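You operate a simulated robot arm through the tools that you are given. There is no shell and no other tool. Be economical: measure what you need, move in short steps, check, and stop when the job is done.

Carry out the task below with a simulated robot arm. There is one attempt and no reset: what you move stays moved.

JOB
Pack both label rolls in the small box, then fold its flaps down.
Fine: the beige and the white roll lie flat, side by side.

Only the result counts: the job must be done as asked and must still hold three seconds after the hand-in. Knocking over, shifting, dropping, spilling or breaking anything else fails it. Flat cloth is picked up by pressing the open fingertips on it (5 to 10 N) and closing them slowly along it; thin cloth reads only 2 to 8 mm in the jaws.

ROBOT AND FRAMES
A 6-joint arm with a two-finger parallel gripper, fixed in place. Base frame: the origin is at the foot of the arm, x ahead of it, y to its left, z up; the work surface is at about z = 900. Units: mm, degrees, N and s.
With the tool pointing down near the work surface it reaches from about 140 to 840 mm from the base axis. Its first joint turns from -166.0 to 166.0 degrees. Payload 3.91 kg.
The tool frame sits at the grasp point between the pads (the TCP): z along the fingers, y along the line on which they close. The tips reach 30 mm beyond it. Largest opening 110 mm; finger width 20, thickness 10; the body of the gripper, 48 by 112 mm, starts 55 mm behind the TCP.
Orientation is that of the tool frame in the base frame, as [roll, pitch, yaw] about the fixed x, y, z axes, in that order (R = Rz(yaw) Ry(pitch) Rx(roll)). With the fingers straight down and closing along the base's y, the tool's x points along the base's -x, its y along +y and its z along -z.

CONTROLS
- The arm moves only by the tool send_rows. Its argument "series" is a list of rows, each an object of numbers (a shift or turn left out is 0, a gripper value left out holds the last): "ax", "ay", "az": the turn, a rotation vector about the base's x, y, z in units of 60 degrees (1.0 is 60 degrees); "x", "y", "z": the shift along the base's x, y, z in units of 100 mm (1.0 is 100 mm); "hand": the finger opening in mm, from 0 to 110. In form: [{"ax": .., "ay": .., "az": .., "x": .., "y": .., "z": .., "hand": ..}, ...]. A call has 1 to 8 rows; each row is the pose to reach, as a shift and turn from the pose commanded when the call began. A call with a number of a shift or a turn outside -1 to 1 is refused whole. Each row takes 0.2 s and may step no farther than 50 mm and 8.6 degrees from the row before; otherwise, or with a gripper value out of range, the whole call is refused. A pose out of reach is approached as far as the arm can. The call stops where the force on the tool passes 90 N (or 10 N more than at its start, if that is more) or the arm is blocked; 0.2 s more then pass. The fingers move at their own pace (about 108 mm/s each) and stop on an object; they squeeze with about 30 N. The grip force told is the motor's: it shows also when the fingers shut on nothing. Time passes only in rows, and 0.2 s behind the last, so rows that repeat a pose let the fingers close. It gives the time, the measured TCP pose, the force on the tool (base axes), the opening and the grip force at its end, in the units of the frame above (readings bear some noise), with the torque about the TCP (base axes, N m) and any sound that the robot's microphone picked up.
- Cameras (640 x 400 px; columns grow to the right, rows downward): "scene" is fixed at [50.3, -649.7, 1511.9]; the picture's right is [0.80, -0.60, 0.00], its down [-0.48, -0.64, -0.60] and it looks along [0.36, 0.48, -0.80] (base axes); focal length 360 px, centre (320, 200). "wrist" rides on the gripper at [77, 7, -115] in the tool frame; the picture's right is [-0.09, 1.00, 0.00], its down [-0.80, -0.07, -0.59] and it looks along [-0.59, -0.05, 0.80] (tool axes); focal length 270 px, centre (320, 200). There is no depth. A picture from a camera that has moved, and an enlarged one, comes with that camera's place and axes in the base frame and with its lens.
- snapshot(camera): a new picture of that camera. The clock stands still meanwhile.
- lift_body(by): slides the trunk up (or, below 0, down) by that many mm; the arm rides with it, the base frame stays. It gives what a move gives, with no picture.
- inspect(camera, box): a new picture of the part [left, top, right, bottom] of that camera's present view, enlarged. The clock stands still meanwhile.
- close_job(): hands the job in; it is judged then, once.

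Work in short steps. Places have to be worked out from the pictures, the camera data and where the tool is seen: move nearer, look again, correct. Check each grasp and each placing, and mend what went wrong. You have 120 turns and 68 pictures in all, those below and enlarged ones among them. Open the gripper and draw the arm clear of the work before you hand the job in, unless the task says otherwise; then end with one line.

The tools are called after "Emit:" as name(argument=value, ...) on one line, values as JSON. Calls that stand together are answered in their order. send_rows: Moves the arm, as the interface text tells. Its arguments: {"type":"object","properties":{"series":{"type":"array","items":{"type":"object","properties":{"ax":{"type":"number"},"ay":{"type":"number"},"az":{"type":"number"},"x":{"type":"number"},"y":{"type":"number"},"z":{"type":"number"},"hand":{"type":"number"}}}}},"required":["series"]} The other tools are called the same way: lift_body (by) slides the trunk up or down; snapshot (camera) takes a picture; inspect (camera, box) takes an enlarged picture of a part of a camera's view; close_job () hands the job in.

At the start:

```text
time_s: 0.0
tcp_pos: [162.3, -406.0, 1210.2]
tcp_rot: [179.9, 0.1, 180.0]
ft_force: [-0.3, -0.2, 0.4]
wrist_torque: [0.0, -0.04, 0.01]
width: 110.0
grasp_force: 0.0
trunk travel left (down, up): [-450.0, 90.0]
```

scene: 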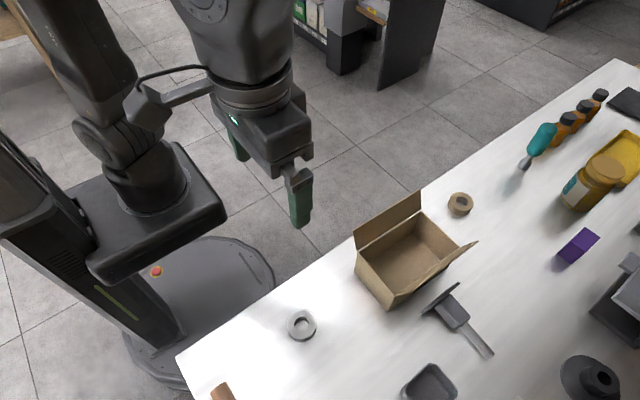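
wrist: 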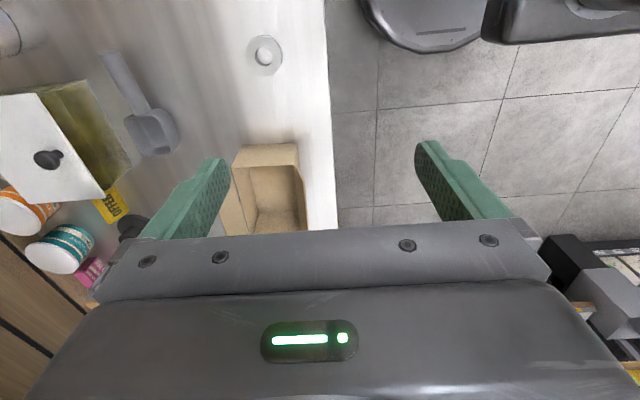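

The scene shows the white roll near (141,-475), the beige one near (555,-468) and the open box near (370,-490). I'll look closer.

Emit:
inspect(camera="scene", box=[330, 170, 490, 320])

Emit:
inspect(camera="scene", box=[260, 290, 350, 360])

```text
2.67 times, centred on (410, 245) of scene
camera zoom: at [50.3, -649.7, 1511.9], right [0.8, -0.6, 0.0], down [-0.48, -0.64, -0.6], along [0.36, 0.48, -0.8], focal length 961 px, centre (80, 80)
```

zoom: 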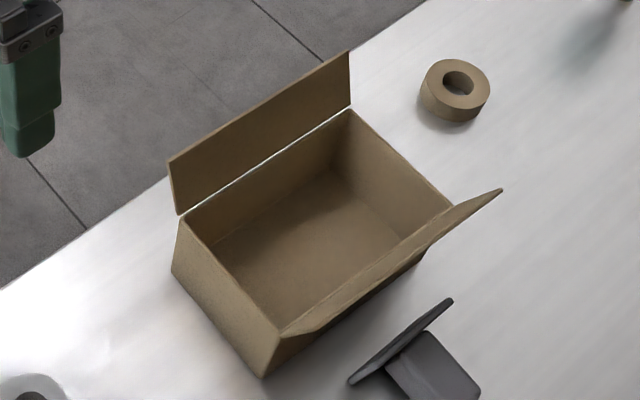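

```text
5.71 times, centred on (305, 325) of scene
camera zoom: at [50.3, -649.7, 1511.9], right [0.8, -0.6, 0.0], down [-0.48, -0.64, -0.6], along [0.36, 0.48, -0.8], focal length 2059 px, centre (406, -514)
```

zoom: 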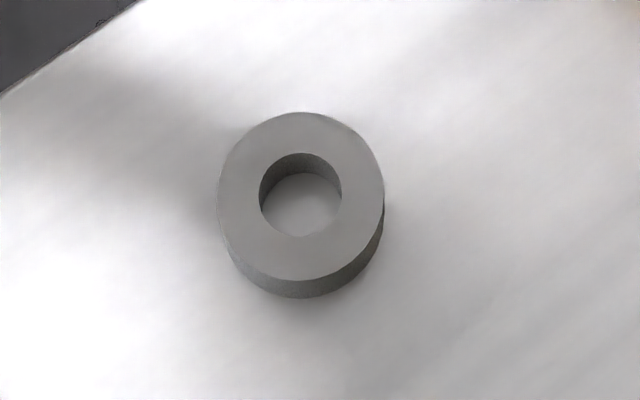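

White roll is about Ø48, 17 high at (141,-478); beige about Ø54, 26 high at (541,-472); box about x 277–426, y -549…-452, rim at z≈971. I'll turn the gripper to close along x and go above the white roll.

Emit:
send_rows(series=[{"az": -0.125, "y": -0.06, "x": -0.02}, {"az": -0.25, "y": -0.12, "x": -0.04}, {"az": -0.375, "y": -0.18, "x": -0.06}, {"az": -0.5, "y": -0.24, "x": -0.08}, {"az": -0.625, "y": -0.3, "x": -0.1}, {"az": -0.75, "y": -0.36, "x": -0.11}])

Emit:
send_rows(series=[{"az": -0.125, "y": -0.06, "x": -0.02, "z": -0.17}, {"az": -0.25, "y": -0.12, "x": -0.04, "z": -0.34}, {"az": -0.375, "y": -0.18, "x": -0.06, "z": -0.5}, {"az": -0.5, "y": -0.24, "x": -0.08, "z": -0.66}, {"az": -0.625, "y": -0.3, "x": -0.1, "z": -0.83}, {"az": -0.75, "y": -0.36, "x": -0.11, "z": -1.0}, {"az": -0.75, "y": -0.36, "x": -0.11, "z": -1.0}])

Emit:
snapshot(camera="wrist")

Emit:
snapshot(camera="scene")

```text
time_s: 1.4
tcp_pos: [150.1, -443.8, 1209.9]
tcp_rot: [-180.0, 0.0, 134.9]
ft_force: [-0.5, -0.3, -0.1]
wrist_torque: [-0.02, 0.02, 0.0]
width: 110.1
grasp_force: 0.0
trunk travel left (down, up): [-450.0, 90.0]
```

```text
time_s: 3.0
tcp_pos: [141.6, -479.9, 1110.6]
tcp_rot: [-180.0, 0.0, 89.8]
ft_force: [0.1, -0.4, 0.2]
wrist_torque: [0.0, -0.02, -0.01]
width: 110.0
grasp_force: 0.1
trunk travel left (down, up): [-450.0, 90.0]
```

```text
63 pictures are left
camera wrist: at [147.9, -403.2, 1224.7], right [1.0, -0.09, 0.0], down [-0.07, -0.8, 0.59], along [-0.05, -0.59, -0.8], focal length 270 px, centre (320, 200)
```

wrist: 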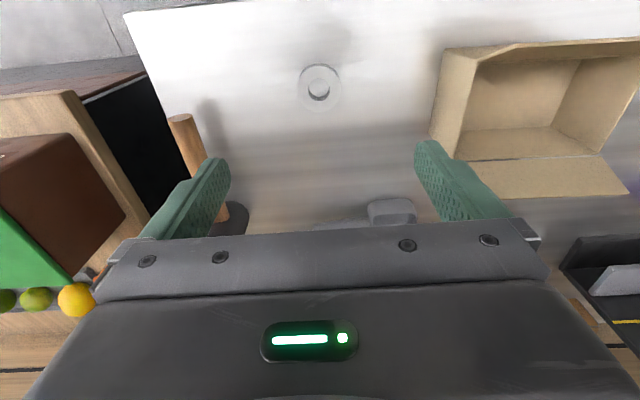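

```text
62 pictures are left
```

scene: 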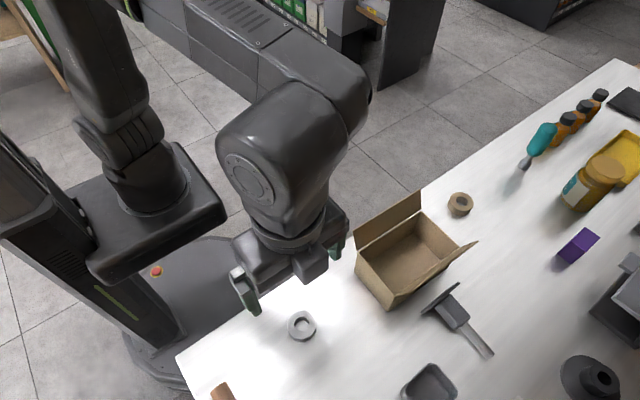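

The wrist view puts the white roll at about (141.7,-479), directly under the TCP. Descending around it.

Emit:
send_rows(series=[{"z": -0.3, "hand": 90}, {"z": -0.6}, {"z": -0.9}, {"z": -1.0}])

Emit:
send_rows(series=[{"z": -0.3}, {"z": -0.55}, {"z": -0.7}, {"z": -0.77}, {"z": -0.77}])

Emit:
snapshot(camera="wrist")

```text
time_s: 4.0
tcp_pos: [142.0, -479.0, 1010.2]
tcp_rot: [-180.0, 0.0, 90.1]
ft_force: [0.0, 0.5, -0.6]
wrist_torque: [0.01, 0.01, 0.02]
width: 90.2
grasp_force: 0.0
trunk travel left (down, up): [-450.0, 90.0]
```

```text
time_s: 5.2
tcp_pos: [139.3, -478.9, 931.7]
tcp_rot: [-180.0, 0.0, 90.0]
ft_force: [-0.5, -0.1, 0.2]
wrist_torque: [-0.01, -0.01, -0.03]
width: 90.0
grasp_force: 0.0
trunk travel left (down, up): [-450.0, 90.0]
```

```text
61 pictures are left
camera wrist: at [146.0, -402.7, 1047.2], right [1.0, -0.09, 0.0], down [-0.07, -0.8, 0.59], along [-0.05, -0.59, -0.8], focal length 270 px, centre (320, 200)
```

wrist: 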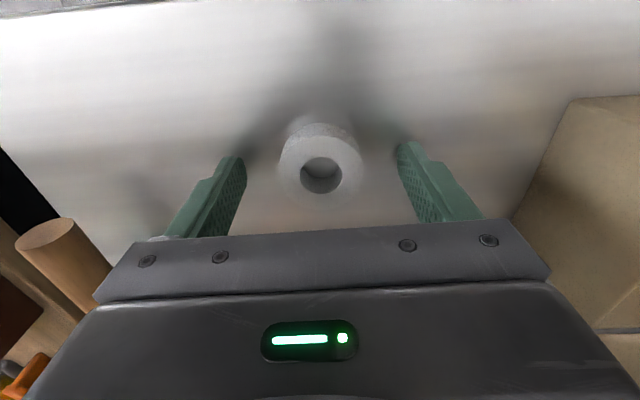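

The roll lies between the fingers; close on it.

Emit:
send_rows(series=[{"hand": 70}, {"hand": 55}, {"hand": 30}, {"hand": 30}, {"hand": 30}])

```text
time_s: 6.4
tcp_pos: [139.7, -480.3, 932.4]
tcp_rot: [180.0, 0.0, 90.0]
ft_force: [0.1, 0.0, -0.3]
wrist_torque: [0.0, 0.0, 0.0]
width: 46.7
grasp_force: 29.8
trunk travel left (down, up): [-450.0, 90.0]
```

Gripped at 46.7 mm. Lift and carry toward above the box's -x half.

Emit:
send_rows(series=[{"z": 0.2}, {"z": 0.6}, {"z": 1.0}])

Emit:
send_rows(series=[{"z": 0.4}, {"z": 0.8}, {"z": 0.8, "x": 0.3}, {"z": 0.8, "x": 0.6, "y": -0.07}, {"z": 0.8, "x": 0.9, "y": -0.14}, {"z": 0.8, "x": 1.0, "y": -0.2}])

Emit:
send_rows(series=[{"x": 0.3}, {"x": 0.6}, {"x": 0.78}, {"x": 0.78}])

Emit:
snapshot(camera="wrist")

Emit:
snapshot(camera="scene")

```text
time_s: 7.2
tcp_pos: [139.6, -479.6, 1032.9]
tcp_rot: [179.9, 0.0, 90.0]
ft_force: [-1.0, 0.0, -0.2]
wrist_torque: [-0.01, -0.01, 0.01]
width: 46.6
grasp_force: 29.8
trunk travel left (down, up): [-450.0, 90.0]
```

```text
time_s: 8.6
tcp_pos: [240.0, -500.6, 1113.9]
tcp_rot: [-179.9, 0.0, 90.0]
ft_force: [0.3, -0.3, 0.1]
wrist_torque: [0.0, 0.01, 0.0]
width: 46.4
grasp_force: 30.2
trunk travel left (down, up): [-450.0, 90.0]
```

```text
time_s: 9.6
tcp_pos: [317.5, -498.9, 1112.9]
tcp_rot: [179.9, 0.0, 89.9]
ft_force: [-1.3, 0.1, 0.1]
wrist_torque: [0.03, -0.03, 0.02]
width: 46.5
grasp_force: 30.2
trunk travel left (down, up): [-450.0, 90.0]
```

```text
60 pictures are left
camera wrist: at [324.4, -422.3, 1227.8], right [1.0, -0.09, 0.0], down [-0.07, -0.8, 0.59], along [-0.05, -0.59, -0.8], focal length 270 px, centre (320, 200)
```

wrist: 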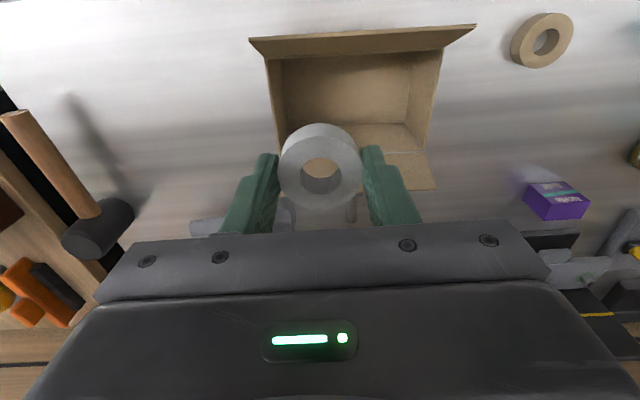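

```text
59 pictures are left
```

scene: 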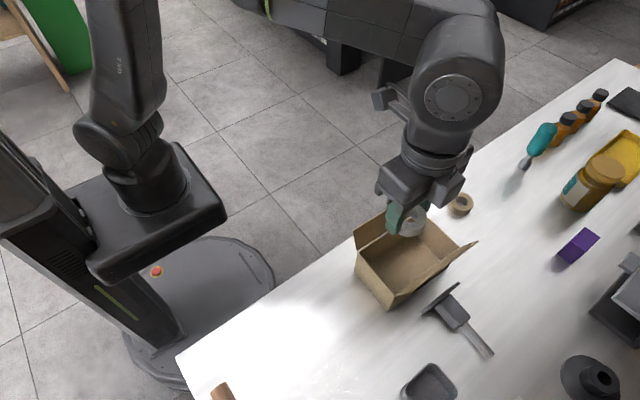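

The box interior spans about x 280–422, y -550…-460. I'll shift to x≈325, y≈-505 and lower into the box.

Emit:
send_rows(series=[{"x": 0.08, "y": -0.05, "az": -0.04}, {"x": 0.08, "y": -0.05, "az": -0.04, "z": -0.4}, {"x": 0.08, "y": -0.05, "az": -0.04, "z": -0.8}, {"x": 0.08, "y": -0.05, "az": -0.04, "z": -1.0}])

Emit:
snapshot(camera="wrist")

Emit:
inspect(camera="scene", box=[330, 170, 490, 320])

```text
time_s: 10.6
tcp_pos: [327.1, -504.6, 1012.0]
tcp_rot: [180.0, 0.0, 87.6]
ft_force: [-0.9, 1.0, -0.3]
wrist_torque: [-0.02, -0.01, 0.0]
width: 46.4
grasp_force: 30.1
trunk travel left (down, up): [-450.0, 90.0]
```

```text
58 pictures are left
camera wrist: at [337.2, -427.5, 1126.8], right [0.99, -0.13, 0.0], down [-0.1, -0.8, 0.59], along [-0.08, -0.59, -0.8], focal length 270 px, centre (320, 200)
```

wrist: 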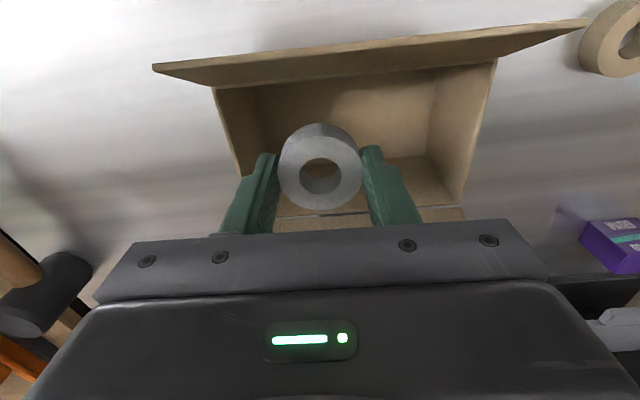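

```text
2.67 times, centred on (410, 245) of scene
camera zoom: at [50.3, -649.7, 1511.9], right [0.8, -0.6, 0.0], down [-0.48, -0.64, -0.6], along [0.36, 0.48, -0.8], focal length 961 px, centre (80, 80)
```

zoom: 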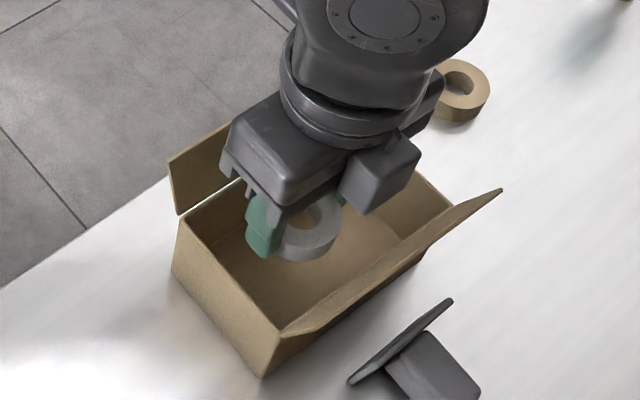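

Roll is above the interior with clearance. Lowering stepwise, watching the flaps against the wrist body.

Emit:
send_rows(series=[{"z": -0.2}, {"z": -0.35}, {"z": -0.45}, {"z": -0.45}])

Emit:
inspect(camera="scene", box=[330, 170, 490, 320])

Emit:
snapshot(camera="wrist")

```text
time_s: 11.6
tcp_pos: [328.0, -503.4, 967.9]
tcp_rot: [-180.0, 0.0, 87.7]
ft_force: [0.1, 0.4, -0.7]
wrist_torque: [0.02, -0.01, 0.02]
width: 46.2
grasp_force: 30.0
trunk travel left (down, up): [-450.0, 90.0]
```

```text
2.67 times, centred on (410, 245) of scene
camera zoom: at [50.3, -649.7, 1511.9], right [0.8, -0.6, 0.0], down [-0.48, -0.64, -0.6], along [0.36, 0.48, -0.8], focal length 961 px, centre (80, 80)
```

zoom: 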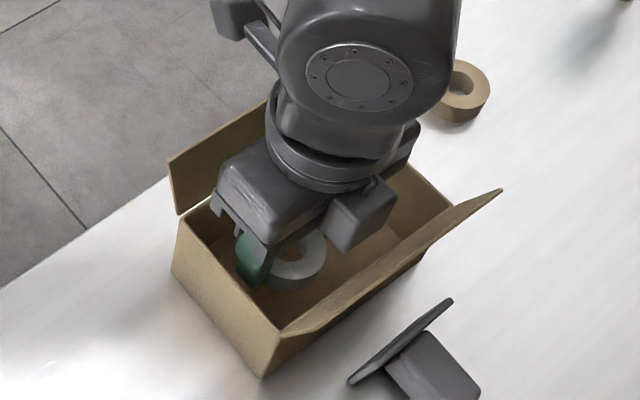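

```text
55 pictures are left
camera wrist: at [337.3, -426.9, 1083.1], right [0.99, -0.13, 0.0], down [-0.1, -0.8, 0.59], along [-0.08, -0.59, -0.8], focal length 270 px, centre (320, 200)
```

wrist: 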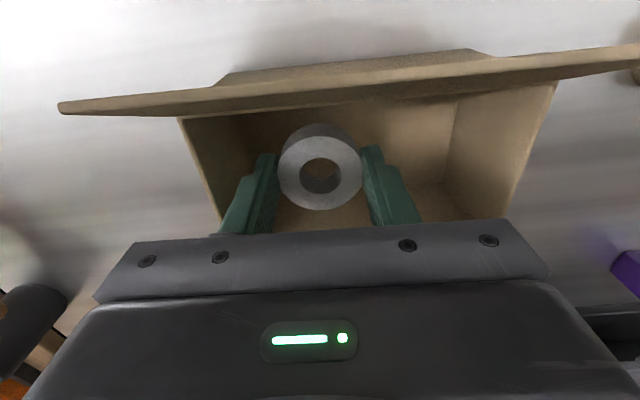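

Still clear. Lowering to just above the floor.

Emit:
send_rows(series=[{"z": -0.15}, {"z": -0.25}, {"z": -0.29}, {"z": -0.31}, {"z": -0.31}])

Emit:
inspect(camera="scene", box=[330, 170, 490, 320])

```text
time_s: 12.8
tcp_pos: [325.3, -503.2, 937.6]
tcp_rot: [-180.0, 0.0, 87.6]
ft_force: [0.5, -0.4, -0.8]
wrist_torque: [0.01, 0.0, -0.02]
width: 46.6
grasp_force: 29.9
trunk travel left (down, up): [-450.0, 90.0]
```

```text
2.67 times, centred on (410, 245) of scene
camera zoom: at [50.3, -649.7, 1511.9], right [0.8, -0.6, 0.0], down [-0.48, -0.64, -0.6], along [0.36, 0.48, -0.8], focal length 961 px, centre (80, 80)
```

zoom: 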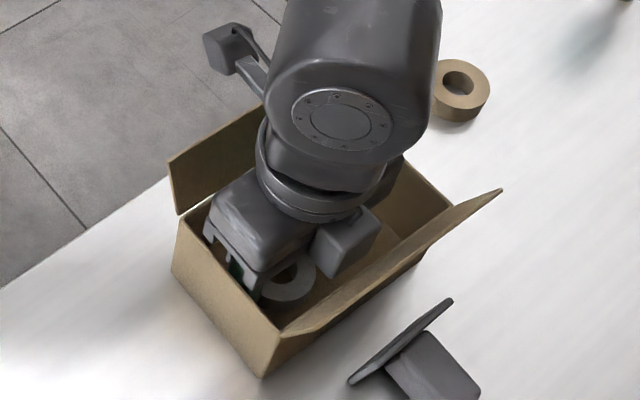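

Almost at the floor with no contact; open slightly to release the roll, then rise.

Emit:
send_rows(series=[{"z": -0.02, "hand": 50}, {"z": -0.02, "hand": 54}, {"z": -0.02, "hand": 56}, {"z": 0.2}, {"z": 0.6}, {"z": 0.9}, {"z": 0.9}])

Emit:
snapshot(camera="wrist")

```text
time_s: 14.4
tcp_pos: [326.4, -503.3, 1027.6]
tcp_rot: [-179.9, 0.0, 87.6]
ft_force: [0.2, 0.4, 0.2]
wrist_torque: [-0.01, 0.0, -0.04]
width: 55.9
grasp_force: 0.1
trunk travel left (down, up): [-450.0, 90.0]
```

```text
53 pictures are left
camera wrist: at [335.6, -427.3, 1142.8], right [0.99, -0.13, 0.0], down [-0.1, -0.8, 0.59], along [-0.08, -0.59, -0.8], focal length 270 px, centre (320, 200)
```

wrist: 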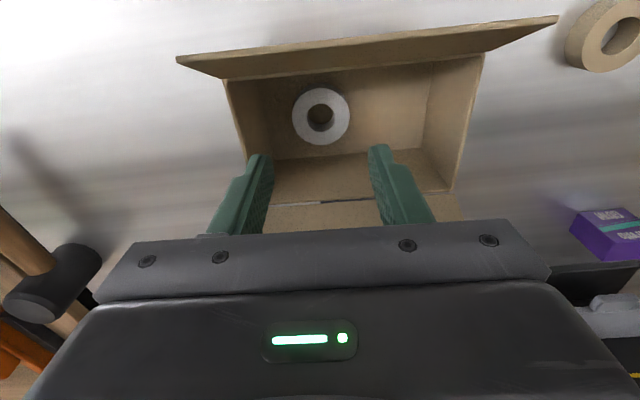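

White roll lies flat at about (325,-505). I'll push it gently with closed fingers toward the -x wall to make room.

Emit:
send_rows(series=[{"x": 0.22, "hand": 0}, {"x": 0.44}, {"x": 0.44, "z": -0.35}, {"x": 0.44, "z": -0.7}, {"x": 0.44, "z": -0.9}, {"x": 0.44, "z": -0.9}])

Emit:
send_rows(series=[{"x": -0.06}, {"x": -0.12}, {"x": -0.17}, {"x": -0.21}, {"x": -0.25}, {"x": -0.28}, {"x": -0.28}])

Emit:
inspect(camera="scene", box=[330, 170, 490, 320])

```text
time_s: 15.8
tcp_pos: [372.8, -503.8, 937.9]
tcp_rot: [180.0, 0.0, 87.6]
ft_force: [0.3, 0.0, -0.3]
wrist_torque: [0.02, -0.01, -0.04]
width: 0.0
grasp_force: 29.9
trunk travel left (down, up): [-450.0, 90.0]
```

```text
time_s: 17.4
tcp_pos: [343.7, -504.7, 936.1]
tcp_rot: [-179.9, 0.0, 87.6]
ft_force: [-0.5, -0.6, 0.4]
wrist_torque: [-0.01, -0.02, 0.04]
width: 0.3
grasp_force: 30.1
trunk travel left (down, up): [-450.0, 90.0]
```

```text
2.67 times, centred on (410, 245) of scene
camera zoom: at [50.3, -649.7, 1511.9], right [0.8, -0.6, 0.0], down [-0.48, -0.64, -0.6], along [0.36, 0.48, -0.8], focal length 961 px, centre (80, 80)
```

zoom: 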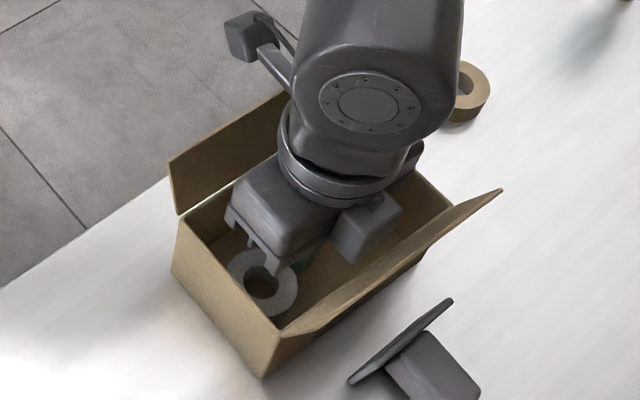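

Push worked without force; a little more, then rise and view.

Emit:
send_rows(series=[{"x": -0.025}, {"x": -0.045}, {"x": -0.045}, {"x": 0.0}, {"z": 0.4}, {"z": 0.8}, {"z": 1.0}, {"z": 1.0}])

Emit:
send_rows(series=[{"z": 0.4}, {"z": 0.7, "x": 0.3}, {"z": 0.7, "x": 0.6, "y": 0.1, "hand": 90}, {"z": 0.7, "x": 0.9, "y": 0.2}, {"z": 0.7, "x": 1.0, "y": 0.3}])

Emit:
send_rows(series=[{"x": 0.3, "az": 0.04}, {"x": 0.6, "az": 0.04}, {"x": 0.9, "az": 0.04}, {"x": 0.98, "az": 0.04}, {"x": 0.98, "az": 0.04}])

Emit:
snapshot(camera="wrist")

Emit:
snapshot(camera="scene")

```text
time_s: 19.2
tcp_pos: [341.8, -505.2, 1037.2]
tcp_rot: [180.0, -0.1, 87.6]
ft_force: [-1.1, 0.0, 0.2]
wrist_torque: [-0.02, 0.01, 0.0]
width: 0.0
grasp_force: 29.7
trunk travel left (down, up): [-450.0, 90.0]
```

```text
time_s: 20.4
tcp_pos: [440.2, -475.9, 1106.6]
tcp_rot: [179.9, 0.0, 87.5]
ft_force: [0.0, -1.0, -0.5]
wrist_torque: [0.01, -0.02, 0.03]
width: 90.1
grasp_force: 0.1
trunk travel left (down, up): [-450.0, 90.0]
```

```text
time_s: 21.6
tcp_pos: [539.1, -474.1, 1108.0]
tcp_rot: [-179.9, 0.0, 90.0]
ft_force: [0.2, 0.0, -0.1]
wrist_torque: [0.03, 0.01, 0.0]
width: 89.9
grasp_force: 0.0
trunk travel left (down, up): [-450.0, 90.0]
```

```text
51 pictures are left
camera wrist: at [546.2, -397.4, 1222.5], right [1.0, -0.09, 0.0], down [-0.07, -0.8, 0.59], along [-0.05, -0.59, -0.8], focal length 270 px, centre (320, 200)
```

wrist: 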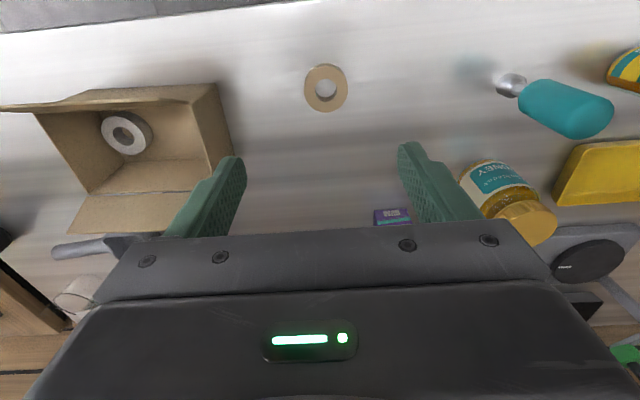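

```text
50 pictures are left
```

scene: 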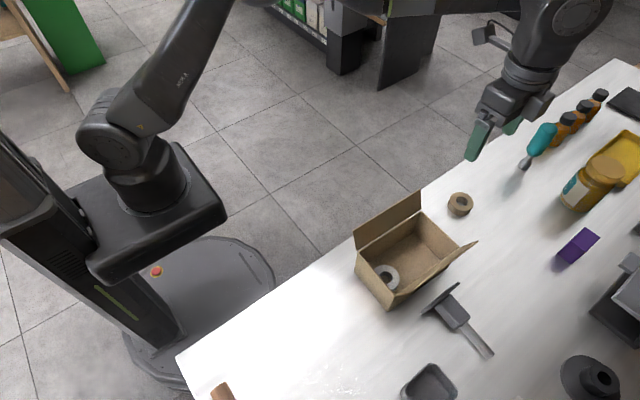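

Beige roll at about (544,-472). Descending around it.

Emit:
send_rows(series=[{"x": 0.05, "y": 0.02, "z": -0.3}, {"x": 0.05, "y": 0.02, "z": -0.6}, {"x": 0.05, "y": 0.02, "z": -0.9}, {"x": 0.05, "y": 0.02, "z": -1.0}])

Emit:
send_rows(series=[{"z": -0.3}, {"z": -0.55}, {"z": -0.7}, {"z": -0.74}, {"z": -0.74}])

Emit:
snapshot(camera="wrist")

```text
time_s: 22.6
tcp_pos: [544.8, -472.3, 1005.7]
tcp_rot: [180.0, 0.0, 90.0]
ft_force: [-0.1, 0.1, 0.0]
wrist_torque: [0.01, -0.01, -0.02]
width: 90.0
grasp_force: 0.1
trunk travel left (down, up): [-450.0, 90.0]
```

```text
time_s: 23.8
tcp_pos: [545.9, -472.8, 932.1]
tcp_rot: [-180.0, 0.0, 90.0]
ft_force: [0.7, 0.2, -0.1]
wrist_torque: [-0.02, 0.02, 0.0]
width: 90.0
grasp_force: 0.1
trunk travel left (down, up): [-450.0, 90.0]
```

```text
49 pictures are left
camera wrist: at [552.5, -395.9, 1047.7], right [1.0, -0.09, 0.0], down [-0.07, -0.8, 0.59], along [-0.05, -0.59, -0.8], focal length 270 px, centre (320, 200)
```

wrist: 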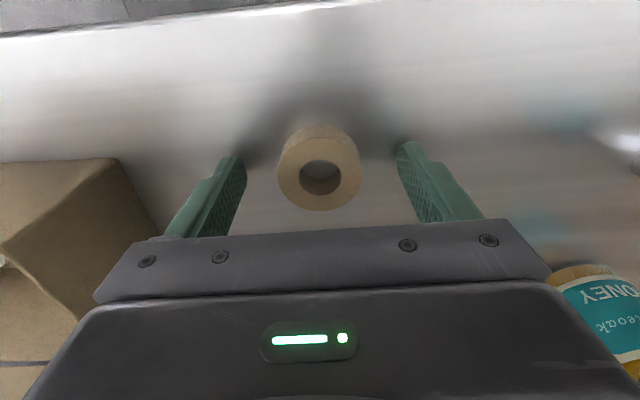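

Centred. Close and lift.

Emit:
send_rows(series=[{"hand": 70}, {"hand": 55}, {"hand": 30}, {"hand": 30}, {"hand": 30}])

Emit:
send_rows(series=[{"z": 0.2}, {"z": 0.6}, {"z": 1.0}])

Emit:
send_rows(series=[{"z": 0.4}, {"z": 0.8}, {"z": 0.8, "x": -0.4, "y": -0.1, "az": -0.04}, {"z": 0.8, "x": -0.8, "y": -0.2, "az": -0.04}, {"z": 0.8, "x": -1.0, "y": -0.31, "az": -0.04}])

Emit:
send_rows(series=[{"x": -0.3}, {"x": -0.6}, {"x": -0.65}, {"x": -0.65}])

Emit:
snapshot(camera="wrist")

```text
time_s: 25.0
tcp_pos: [546.1, -472.7, 932.7]
tcp_rot: [180.0, 0.0, 90.0]
ft_force: [-0.3, 1.1, 1.5]
wrist_torque: [-0.02, 0.0, 0.0]
width: 46.1
grasp_force: 30.0
trunk travel left (down, up): [-450.0, 90.0]
```

```text
time_s: 25.8
tcp_pos: [545.4, -472.7, 1033.1]
tcp_rot: [-180.0, 0.0, 90.0]
ft_force: [0.5, 0.5, -0.4]
wrist_torque: [-0.02, -0.01, 0.0]
width: 46.3
grasp_force: 30.1
trunk travel left (down, up): [-450.0, 90.0]
```

```text
time_s: 27.0
tcp_pos: [444.5, -502.1, 1111.3]
tcp_rot: [180.0, 0.1, 87.6]
ft_force: [0.3, 0.2, -0.9]
wrist_torque: [0.01, 0.01, 0.01]
width: 46.6
grasp_force: 29.7
trunk travel left (down, up): [-450.0, 90.0]
```

```text
time_s: 28.0
tcp_pos: [379.9, -503.3, 1112.0]
tcp_rot: [-180.0, 0.1, 87.6]
ft_force: [0.0, -0.2, -0.5]
wrist_torque: [0.03, 0.0, 0.02]
width: 46.4
grasp_force: 29.7
trunk travel left (down, up): [-450.0, 90.0]
```

```text
48 pictures are left
camera wrist: at [389.8, -427.1, 1227.0], right [0.99, -0.13, 0.0], down [-0.1, -0.8, 0.59], along [-0.08, -0.59, -0.8], focal length 270 px, centre (320, 200)
```

wrist: 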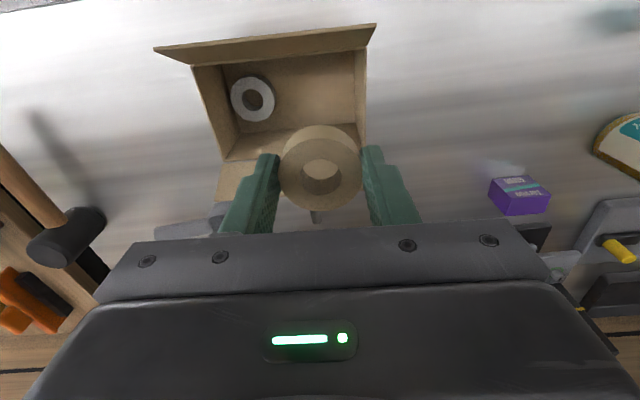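

White roll is at about x=303 (right edge ~328), right wall ~420. Beige will go down at x≈375.

Emit:
send_rows(series=[{"x": -0.05, "y": -0.02}, {"x": -0.05, "y": -0.02, "z": -0.4}, {"x": -0.05, "y": -0.02, "z": -0.8}, {"x": -0.05, "y": -0.02, "z": -1.0}, {"x": -0.05, "y": -0.02, "z": -1.0}])

Emit:
send_rows(series=[{"z": -0.2}, {"z": -0.4}, {"z": -0.55}, {"z": -0.55}])

Emit:
snapshot(camera="wrist")

Emit:
inspect(camera="scene", box=[330, 170, 490, 320])

```text
time_s: 29.2
tcp_pos: [375.5, -505.3, 1013.0]
tcp_rot: [180.0, 0.0, 87.5]
ft_force: [1.1, -1.1, 0.0]
wrist_torque: [0.0, -0.02, -0.01]
width: 46.2
grasp_force: 29.7
trunk travel left (down, up): [-450.0, 90.0]
```

```text
time_s: 30.2
tcp_pos: [375.0, -504.3, 957.2]
tcp_rot: [-179.9, 0.0, 87.6]
ft_force: [-0.4, 0.4, -0.4]
wrist_torque: [0.01, 0.0, 0.0]
width: 46.4
grasp_force: 29.9
trunk travel left (down, up): [-450.0, 90.0]
```

```text
47 pictures are left
camera wrist: at [384.8, -428.4, 1072.7], right [0.99, -0.13, 0.0], down [-0.1, -0.8, 0.59], along [-0.08, -0.59, -0.8], focal length 270 px, centre (320, 200)
```

wrist: 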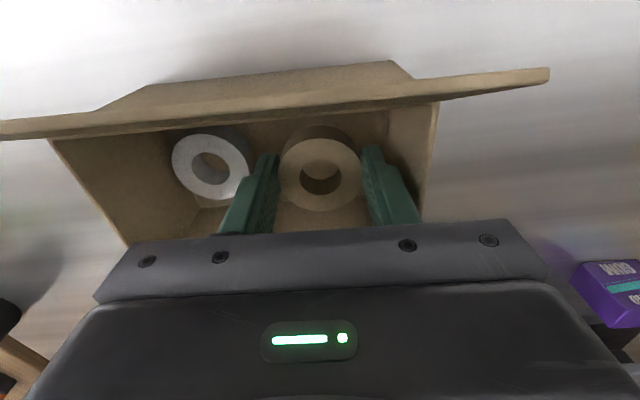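

```text
2.67 times, centred on (410, 245) of scene
camera zoom: at [50.3, -649.7, 1511.9], right [0.8, -0.6, 0.0], down [-0.48, -0.64, -0.6], along [0.36, 0.48, -0.8], focal length 961 px, centre (80, 80)
```

zoom: 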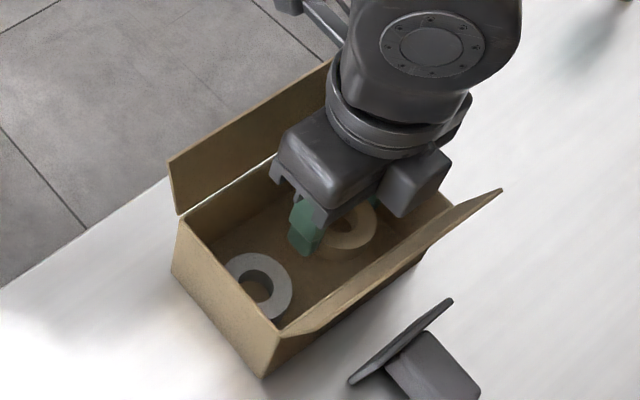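

Clear; shift 4 mm in -x for margin to the right wall, then lower and release gently.

Emit:
send_rows(series=[{"x": -0.04}, {"x": -0.04, "z": -0.12}, {"x": -0.04, "z": -0.2}, {"x": -0.04, "z": -0.21}, {"x": -0.04, "z": -0.21}])

Emit:
send_rows(series=[{"hand": 49}, {"hand": 52}, {"hand": 54}, {"hand": 54, "z": 0.2}, {"z": 0.6}, {"z": 1.0}, {"z": 1.0}])

Emit:
snapshot(camera="wrist")

Emit:
inspect(camera="scene", box=[330, 170, 490, 320])

```text
time_s: 31.4
tcp_pos: [371.0, -505.3, 936.7]
tcp_rot: [180.0, 0.0, 87.5]
ft_force: [0.2, -0.1, 1.8]
wrist_torque: [-0.03, 0.06, 0.01]
width: 45.9
grasp_force: 30.2
trunk travel left (down, up): [-450.0, 90.0]
```

```text
time_s: 33.0
tcp_pos: [372.4, -503.1, 1037.2]
tcp_rot: [180.0, 0.1, 87.6]
ft_force: [-0.2, -0.1, 0.7]
wrist_torque: [0.01, 0.03, -0.02]
width: 54.1
grasp_force: 0.0
trunk travel left (down, up): [-450.0, 90.0]
```

```text
45 pictures are left
camera wrist: at [382.2, -428.1, 1152.8], right [0.99, -0.13, 0.0], down [-0.1, -0.8, 0.59], along [-0.08, -0.59, -0.8], focal length 270 px, centre (320, 200)
```

wrist: 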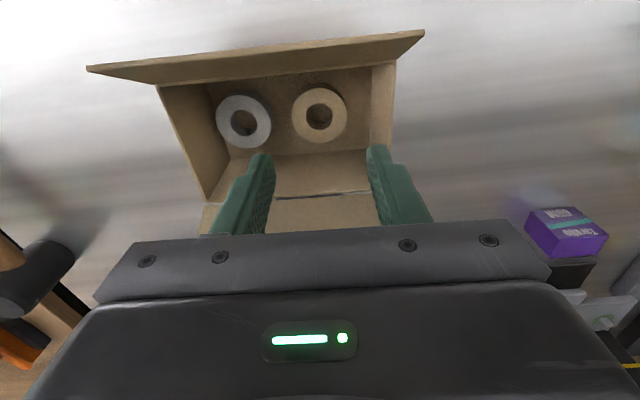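

```text
2.67 times, centred on (410, 245) of scene
camera zoom: at [50.3, -649.7, 1511.9], right [0.8, -0.6, 0.0], down [-0.48, -0.64, -0.6], along [0.36, 0.48, -0.8], focal length 961 px, centre (80, 80)
```

zoom: 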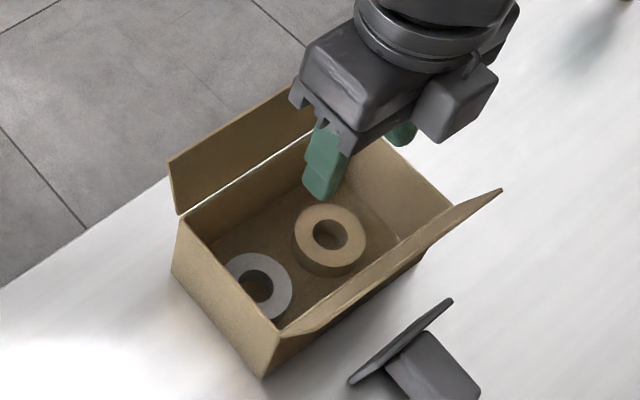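

Both rolls lie flat side by side. Now the flaps: go over and outside the +y flap with fingers spread along its length.

Emit:
send_rows(series=[{"z": 0.4, "x": -0.1}, {"z": 0.75, "x": -0.2}, {"z": 0.75, "x": -0.2, "y": 0.4}, {"z": 0.75, "x": -0.2, "y": 0.8}, {"z": 0.75, "x": -0.2, "y": 1.0, "hand": 60}, {"z": 0.4, "x": -0.2, "y": 1.0}, {"z": 0.02, "x": -0.2, "y": 1.0}, {"z": 0.02, "x": -0.2, "y": 1.0}])

Emit:
inspect(camera="scene", box=[330, 170, 490, 320])

Emit:
snapshot(camera="wrist")

```text
time_s: 34.8
tcp_pos: [351.2, -405.5, 1037.1]
tcp_rot: [180.0, 0.0, 87.6]
ft_force: [0.8, -0.1, -0.9]
wrist_torque: [0.0, 0.01, -0.02]
width: 59.9
grasp_force: 0.1
trunk travel left (down, up): [-450.0, 90.0]
```

```text
2.67 times, centred on (410, 245) of scene
camera zoom: at [50.3, -649.7, 1511.9], right [0.8, -0.6, 0.0], down [-0.48, -0.64, -0.6], along [0.36, 0.48, -0.8], focal length 961 px, centre (80, 80)
```

zoom: 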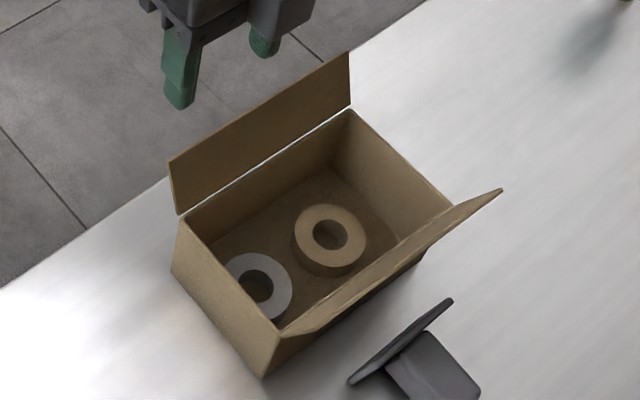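

```text
42 pictures are left
camera wrist: at [361.1, -328.0, 1152.8], right [0.99, -0.13, 0.0], down [-0.1, -0.8, 0.59], along [-0.08, -0.59, -0.8], focal length 270 px, centre (320, 200)
```

wrist: 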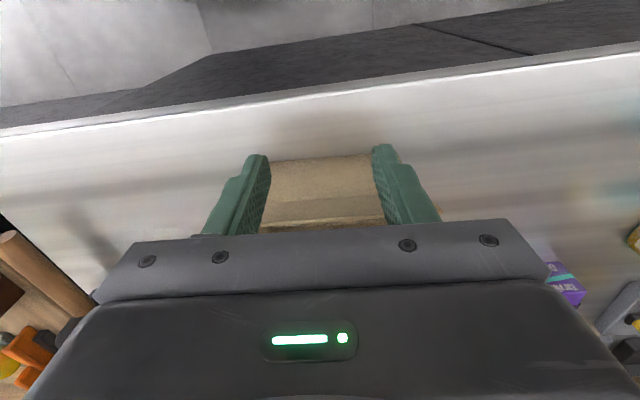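

Fingers are outside the flap. Sweep it inward gradually.

Emit:
send_rows(series=[{"y": -0.15}, {"y": -0.25}, {"y": -0.33}, {"y": -0.4, "z": 0.02}, {"y": -0.48, "z": 0.01}, {"y": -0.56, "z": 0.0}, {"y": -0.62, "z": -0.03}, {"y": -0.67, "z": -0.07}])

Emit:
inspect(camera="scene", box=[330, 170, 490, 320])

```text
time_s: 36.6
tcp_pos: [351.4, -472.5, 1033.4]
tcp_rot: [-180.0, 0.0, 87.6]
ft_force: [0.0, 0.1, 0.7]
wrist_torque: [0.0, -0.03, 0.02]
width: 59.9
grasp_force: 0.0
trunk travel left (down, up): [-450.0, 90.0]
```

```text
2.67 times, centred on (410, 245) of scene
camera zoom: at [50.3, -649.7, 1511.9], right [0.8, -0.6, 0.0], down [-0.48, -0.64, -0.6], along [0.36, 0.48, -0.8], focal length 961 px, centre (80, 80)
```

zoom: 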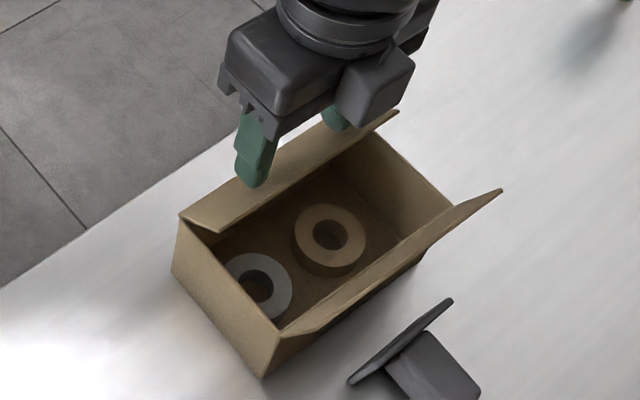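

Flap is folding nicely with negligible force. Continue down to the horizontal.

Emit:
send_rows(series=[{"y": -0.06, "z": -0.08}, {"y": -0.1, "z": -0.16}, {"y": -0.12, "z": -0.24}, {"y": -0.12, "z": -0.3}, {"y": -0.12, "z": -0.33}, {"y": -0.12, "z": -0.33}])

Emit:
inspect(camera="scene", box=[330, 170, 490, 320])

```text
time_s: 38.0
tcp_pos: [351.7, -483.8, 1008.2]
tcp_rot: [179.5, 0.9, 87.8]
ft_force: [4.6, -4.9, 72.7]
wrist_torque: [0.54, 1.73, 0.15]
width: 60.4
grasp_force: 0.0
trunk travel left (down, up): [-450.0, 90.0]
```

```text
2.67 times, centred on (410, 245) of scene
camera zoom: at [50.3, -649.7, 1511.9], right [0.8, -0.6, 0.0], down [-0.48, -0.64, -0.6], along [0.36, 0.48, -0.8], focal length 961 px, centre (80, 80)
```

zoom: 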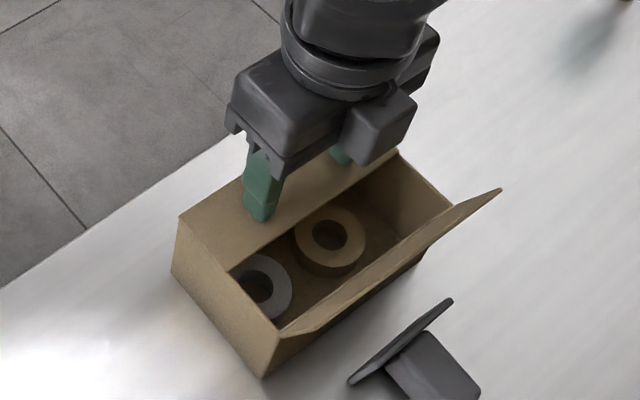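

The flap is fully down (hard stop at tip z≈978, 73 N). Lift off and see whether it stays.

Emit:
send_rows(series=[{"z": 0.15}, {"z": 0.5}, {"z": 0.9}, {"z": 1.0}, {"z": 1.0}])

Emit:
inspect(camera="scene", box=[330, 170, 490, 320])

```text
time_s: 39.2
tcp_pos: [351.3, -483.4, 1100.1]
tcp_rot: [-180.0, 0.0, 87.7]
ft_force: [0.0, 0.7, -0.1]
wrist_torque: [0.01, 0.01, 0.02]
width: 60.1
grasp_force: 0.0
trunk travel left (down, up): [-450.0, 90.0]
```

```text
2.67 times, centred on (410, 245) of scene
camera zoom: at [50.3, -649.7, 1511.9], right [0.8, -0.6, 0.0], down [-0.48, -0.64, -0.6], along [0.36, 0.48, -0.8], focal length 961 px, centre (80, 80)
```

zoom: 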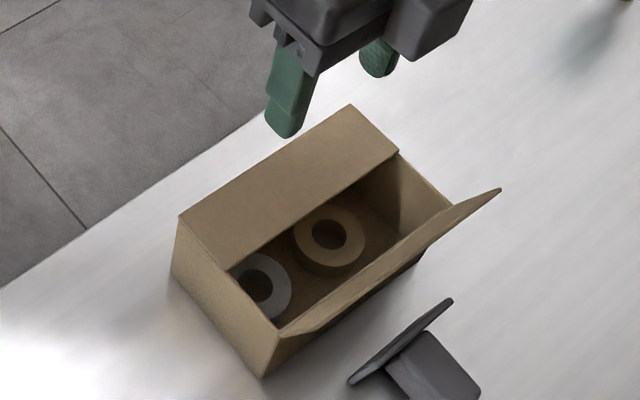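

It stays closed. Now move beyond the -y flap at height and view before descending.

Emit:
send_rows(series=[{"z": 0.1, "y": -0.3}, {"z": 0.1, "y": -0.7}, {"z": 0.1, "y": -1.0}])

Emit:
send_rows(series=[{"y": -0.18}, {"y": -0.18, "z": -0.2}, {"y": -0.18, "z": -0.2}])

Emit:
snapshot(camera="wrist")

Emit:
snapshot(camera="scene")

```text
time_s: 40.0
tcp_pos: [351.5, -584.2, 1108.0]
tcp_rot: [-180.0, -0.1, 87.6]
ft_force: [-0.7, -0.4, -0.2]
wrist_torque: [0.0, -0.01, 0.02]
width: 60.0
grasp_force: 0.1
trunk travel left (down, up): [-450.0, 90.0]
```

```text
time_s: 40.8
tcp_pos: [350.4, -601.4, 1088.2]
tcp_rot: [-180.0, 0.0, 87.7]
ft_force: [-0.3, 1.0, -0.3]
wrist_torque: [0.01, 0.03, 0.02]
width: 60.0
grasp_force: 0.2
trunk travel left (down, up): [-450.0, 90.0]
```

```text
38 pictures are left
camera wrist: at [360.7, -525.0, 1203.5], right [0.99, -0.13, 0.0], down [-0.1, -0.8, 0.59], along [-0.08, -0.59, -0.8], focal length 270 px, centre (320, 200)
```

wrist: 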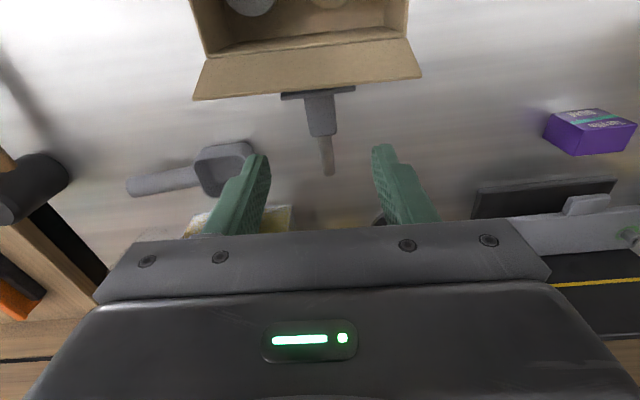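

```text
37 pictures are left
```

scene: 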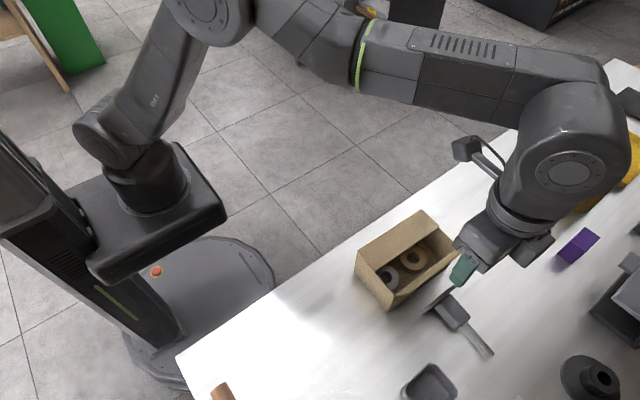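

Flap's outer edge is at y≈-570, so descending at y=-601 clears it. Descend and sweep inward.

Emit:
send_rows(series=[{"z": -0.25}, {"z": -0.5}, {"z": -0.5}])

Emit:
send_rows(series=[{"y": 0.12}, {"y": 0.22}, {"y": 0.31}, {"y": 0.38, "z": 0.02}, {"y": 0.46, "z": 0.01}, {"y": 0.54, "z": 0.0}, {"y": 0.6, "z": -0.03}, {"y": 0.65, "z": -0.07}])

Emit:
inspect(camera="scene", box=[330, 170, 490, 320])

```text
time_s: 41.6
tcp_pos: [351.4, -602.1, 1040.7]
tcp_rot: [180.0, 0.1, 87.6]
ft_force: [0.2, 0.5, 0.1]
wrist_torque: [0.02, -0.02, -0.03]
width: 60.3
grasp_force: 0.0
trunk travel left (down, up): [-450.0, 90.0]
```

```text
time_s: 43.4
tcp_pos: [352.4, -538.3, 1032.4]
tcp_rot: [179.9, 0.0, 87.6]
ft_force: [0.1, 0.3, 0.0]
wrist_torque: [0.01, -0.01, 0.01]
width: 59.7
grasp_force: 0.0
trunk travel left (down, up): [-450.0, 90.0]
```

```text
2.67 times, centred on (410, 245) of scene
camera zoom: at [50.3, -649.7, 1511.9], right [0.8, -0.6, 0.0], down [-0.48, -0.64, -0.6], along [0.36, 0.48, -0.8], focal length 961 px, centre (80, 80)
```

zoom: 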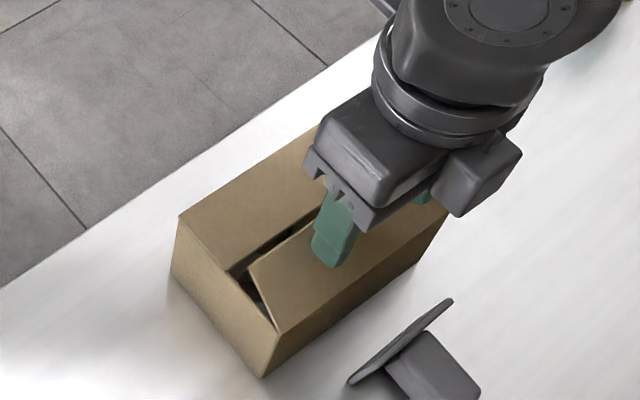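

Folding well. Continue down to horizontal, stopping a bit above the hard-stop depth used before.

Emit:
send_rows(series=[{"y": 0.06, "z": -0.08}, {"y": 0.1, "z": -0.15}, {"y": 0.12, "z": -0.2}, {"y": 0.12, "z": -0.23}, {"y": 0.12, "z": -0.26}, {"y": 0.12, "z": -0.26}])

Emit:
inspect(camera="scene", box=[330, 170, 490, 320])

```text
time_s: 44.8
tcp_pos: [352.1, -524.5, 1007.6]
tcp_rot: [179.9, 0.3, 87.6]
ft_force: [4.9, -3.9, 18.7]
wrist_torque: [-0.14, 0.07, -0.01]
width: 59.7
grasp_force: 0.0
trunk travel left (down, up): [-450.0, 90.0]
```

```text
2.67 times, centred on (410, 245) of scene
camera zoom: at [50.3, -649.7, 1511.9], right [0.8, -0.6, 0.0], down [-0.48, -0.64, -0.6], along [0.36, 0.48, -0.8], focal length 961 px, centre (80, 80)
```

zoom: 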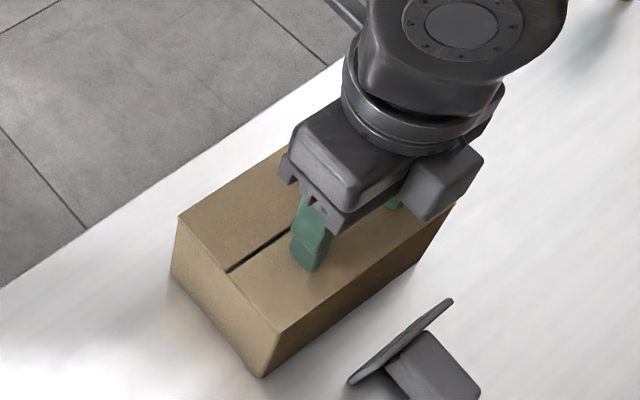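

Both flaps are down, meeting at the middle. Lift off and move clear.

Emit:
send_rows(series=[{"z": 0.15}, {"z": 0.5}, {"z": 0.9}, {"z": 1.0}])

Emit:
send_rows(series=[{"z": 0.4}, {"z": 0.8}, {"z": 0.8, "x": -0.3, "y": 0.3}, {"z": 0.8, "x": -0.6, "y": 0.6}, {"z": 0.8, "x": -0.9, "y": 0.9}, {"z": 0.8, "x": -0.9, "y": 0.9}])

Emit:
snapshot(camera="scene")

Emit:
inspect(camera="scene", box=[330, 170, 490, 320])

```text
time_s: 45.8
tcp_pos: [352.8, -524.1, 1107.9]
tcp_rot: [-180.0, 0.0, 87.7]
ft_force: [0.8, -0.2, -0.1]
wrist_torque: [-0.03, 0.0, 0.02]
width: 60.0
grasp_force: 0.1
trunk travel left (down, up): [-450.0, 90.0]
```

```text
time_s: 47.2
tcp_pos: [261.2, -434.2, 1185.0]
tcp_rot: [-180.0, -0.1, 87.6]
ft_force: [0.2, 0.4, 0.3]
wrist_torque: [0.02, 0.01, -0.02]
width: 60.0
grasp_force: 0.1
trunk travel left (down, up): [-450.0, 90.0]
```

```text
34 pictures are left
```

scene: 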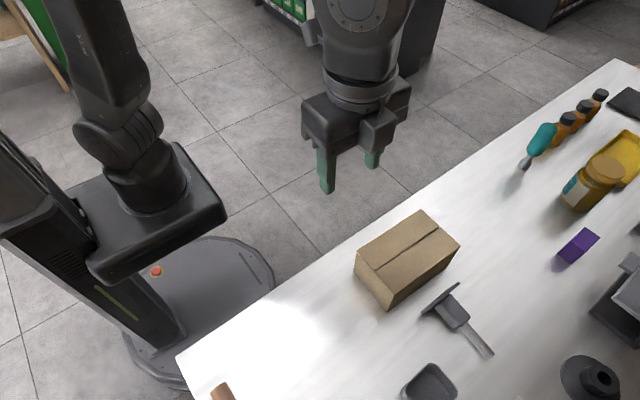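

```text
2.67 times, centred on (410, 245) of scene
camera zoom: at [50.3, -649.7, 1511.9], right [0.8, -0.6, 0.0], down [-0.48, -0.64, -0.6], along [0.36, 0.48, -0.8], focal length 961 px, centre (80, 80)
```

zoom: 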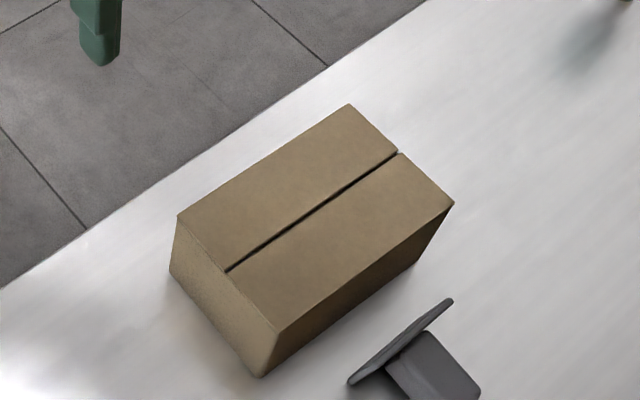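

The box is closed with both flaps flat, everything else is untouched, and the gripper is clear (opened fully now). Handing in.

Emit:
send_rows(series=[{"hand": 110}, {"hand": 110}, {"hand": 110}])

Emit:
close_job()

```text
time_s: 48.0
tcp_pos: [261.3, -433.8, 1185.2]
tcp_rot: [-179.9, 0.0, 87.6]
ft_force: [0.0, 0.5, -0.1]
wrist_torque: [0.01, 0.0, 0.0]
width: 110.0
grasp_force: 0.1
trunk travel left (down, up): [-450.0, 90.0]
```

```text
The job is handed in.
```

The beige and white rolls lie flat, side by side, in the small box, both flaps are folded down and staying down, and the job is handed in.
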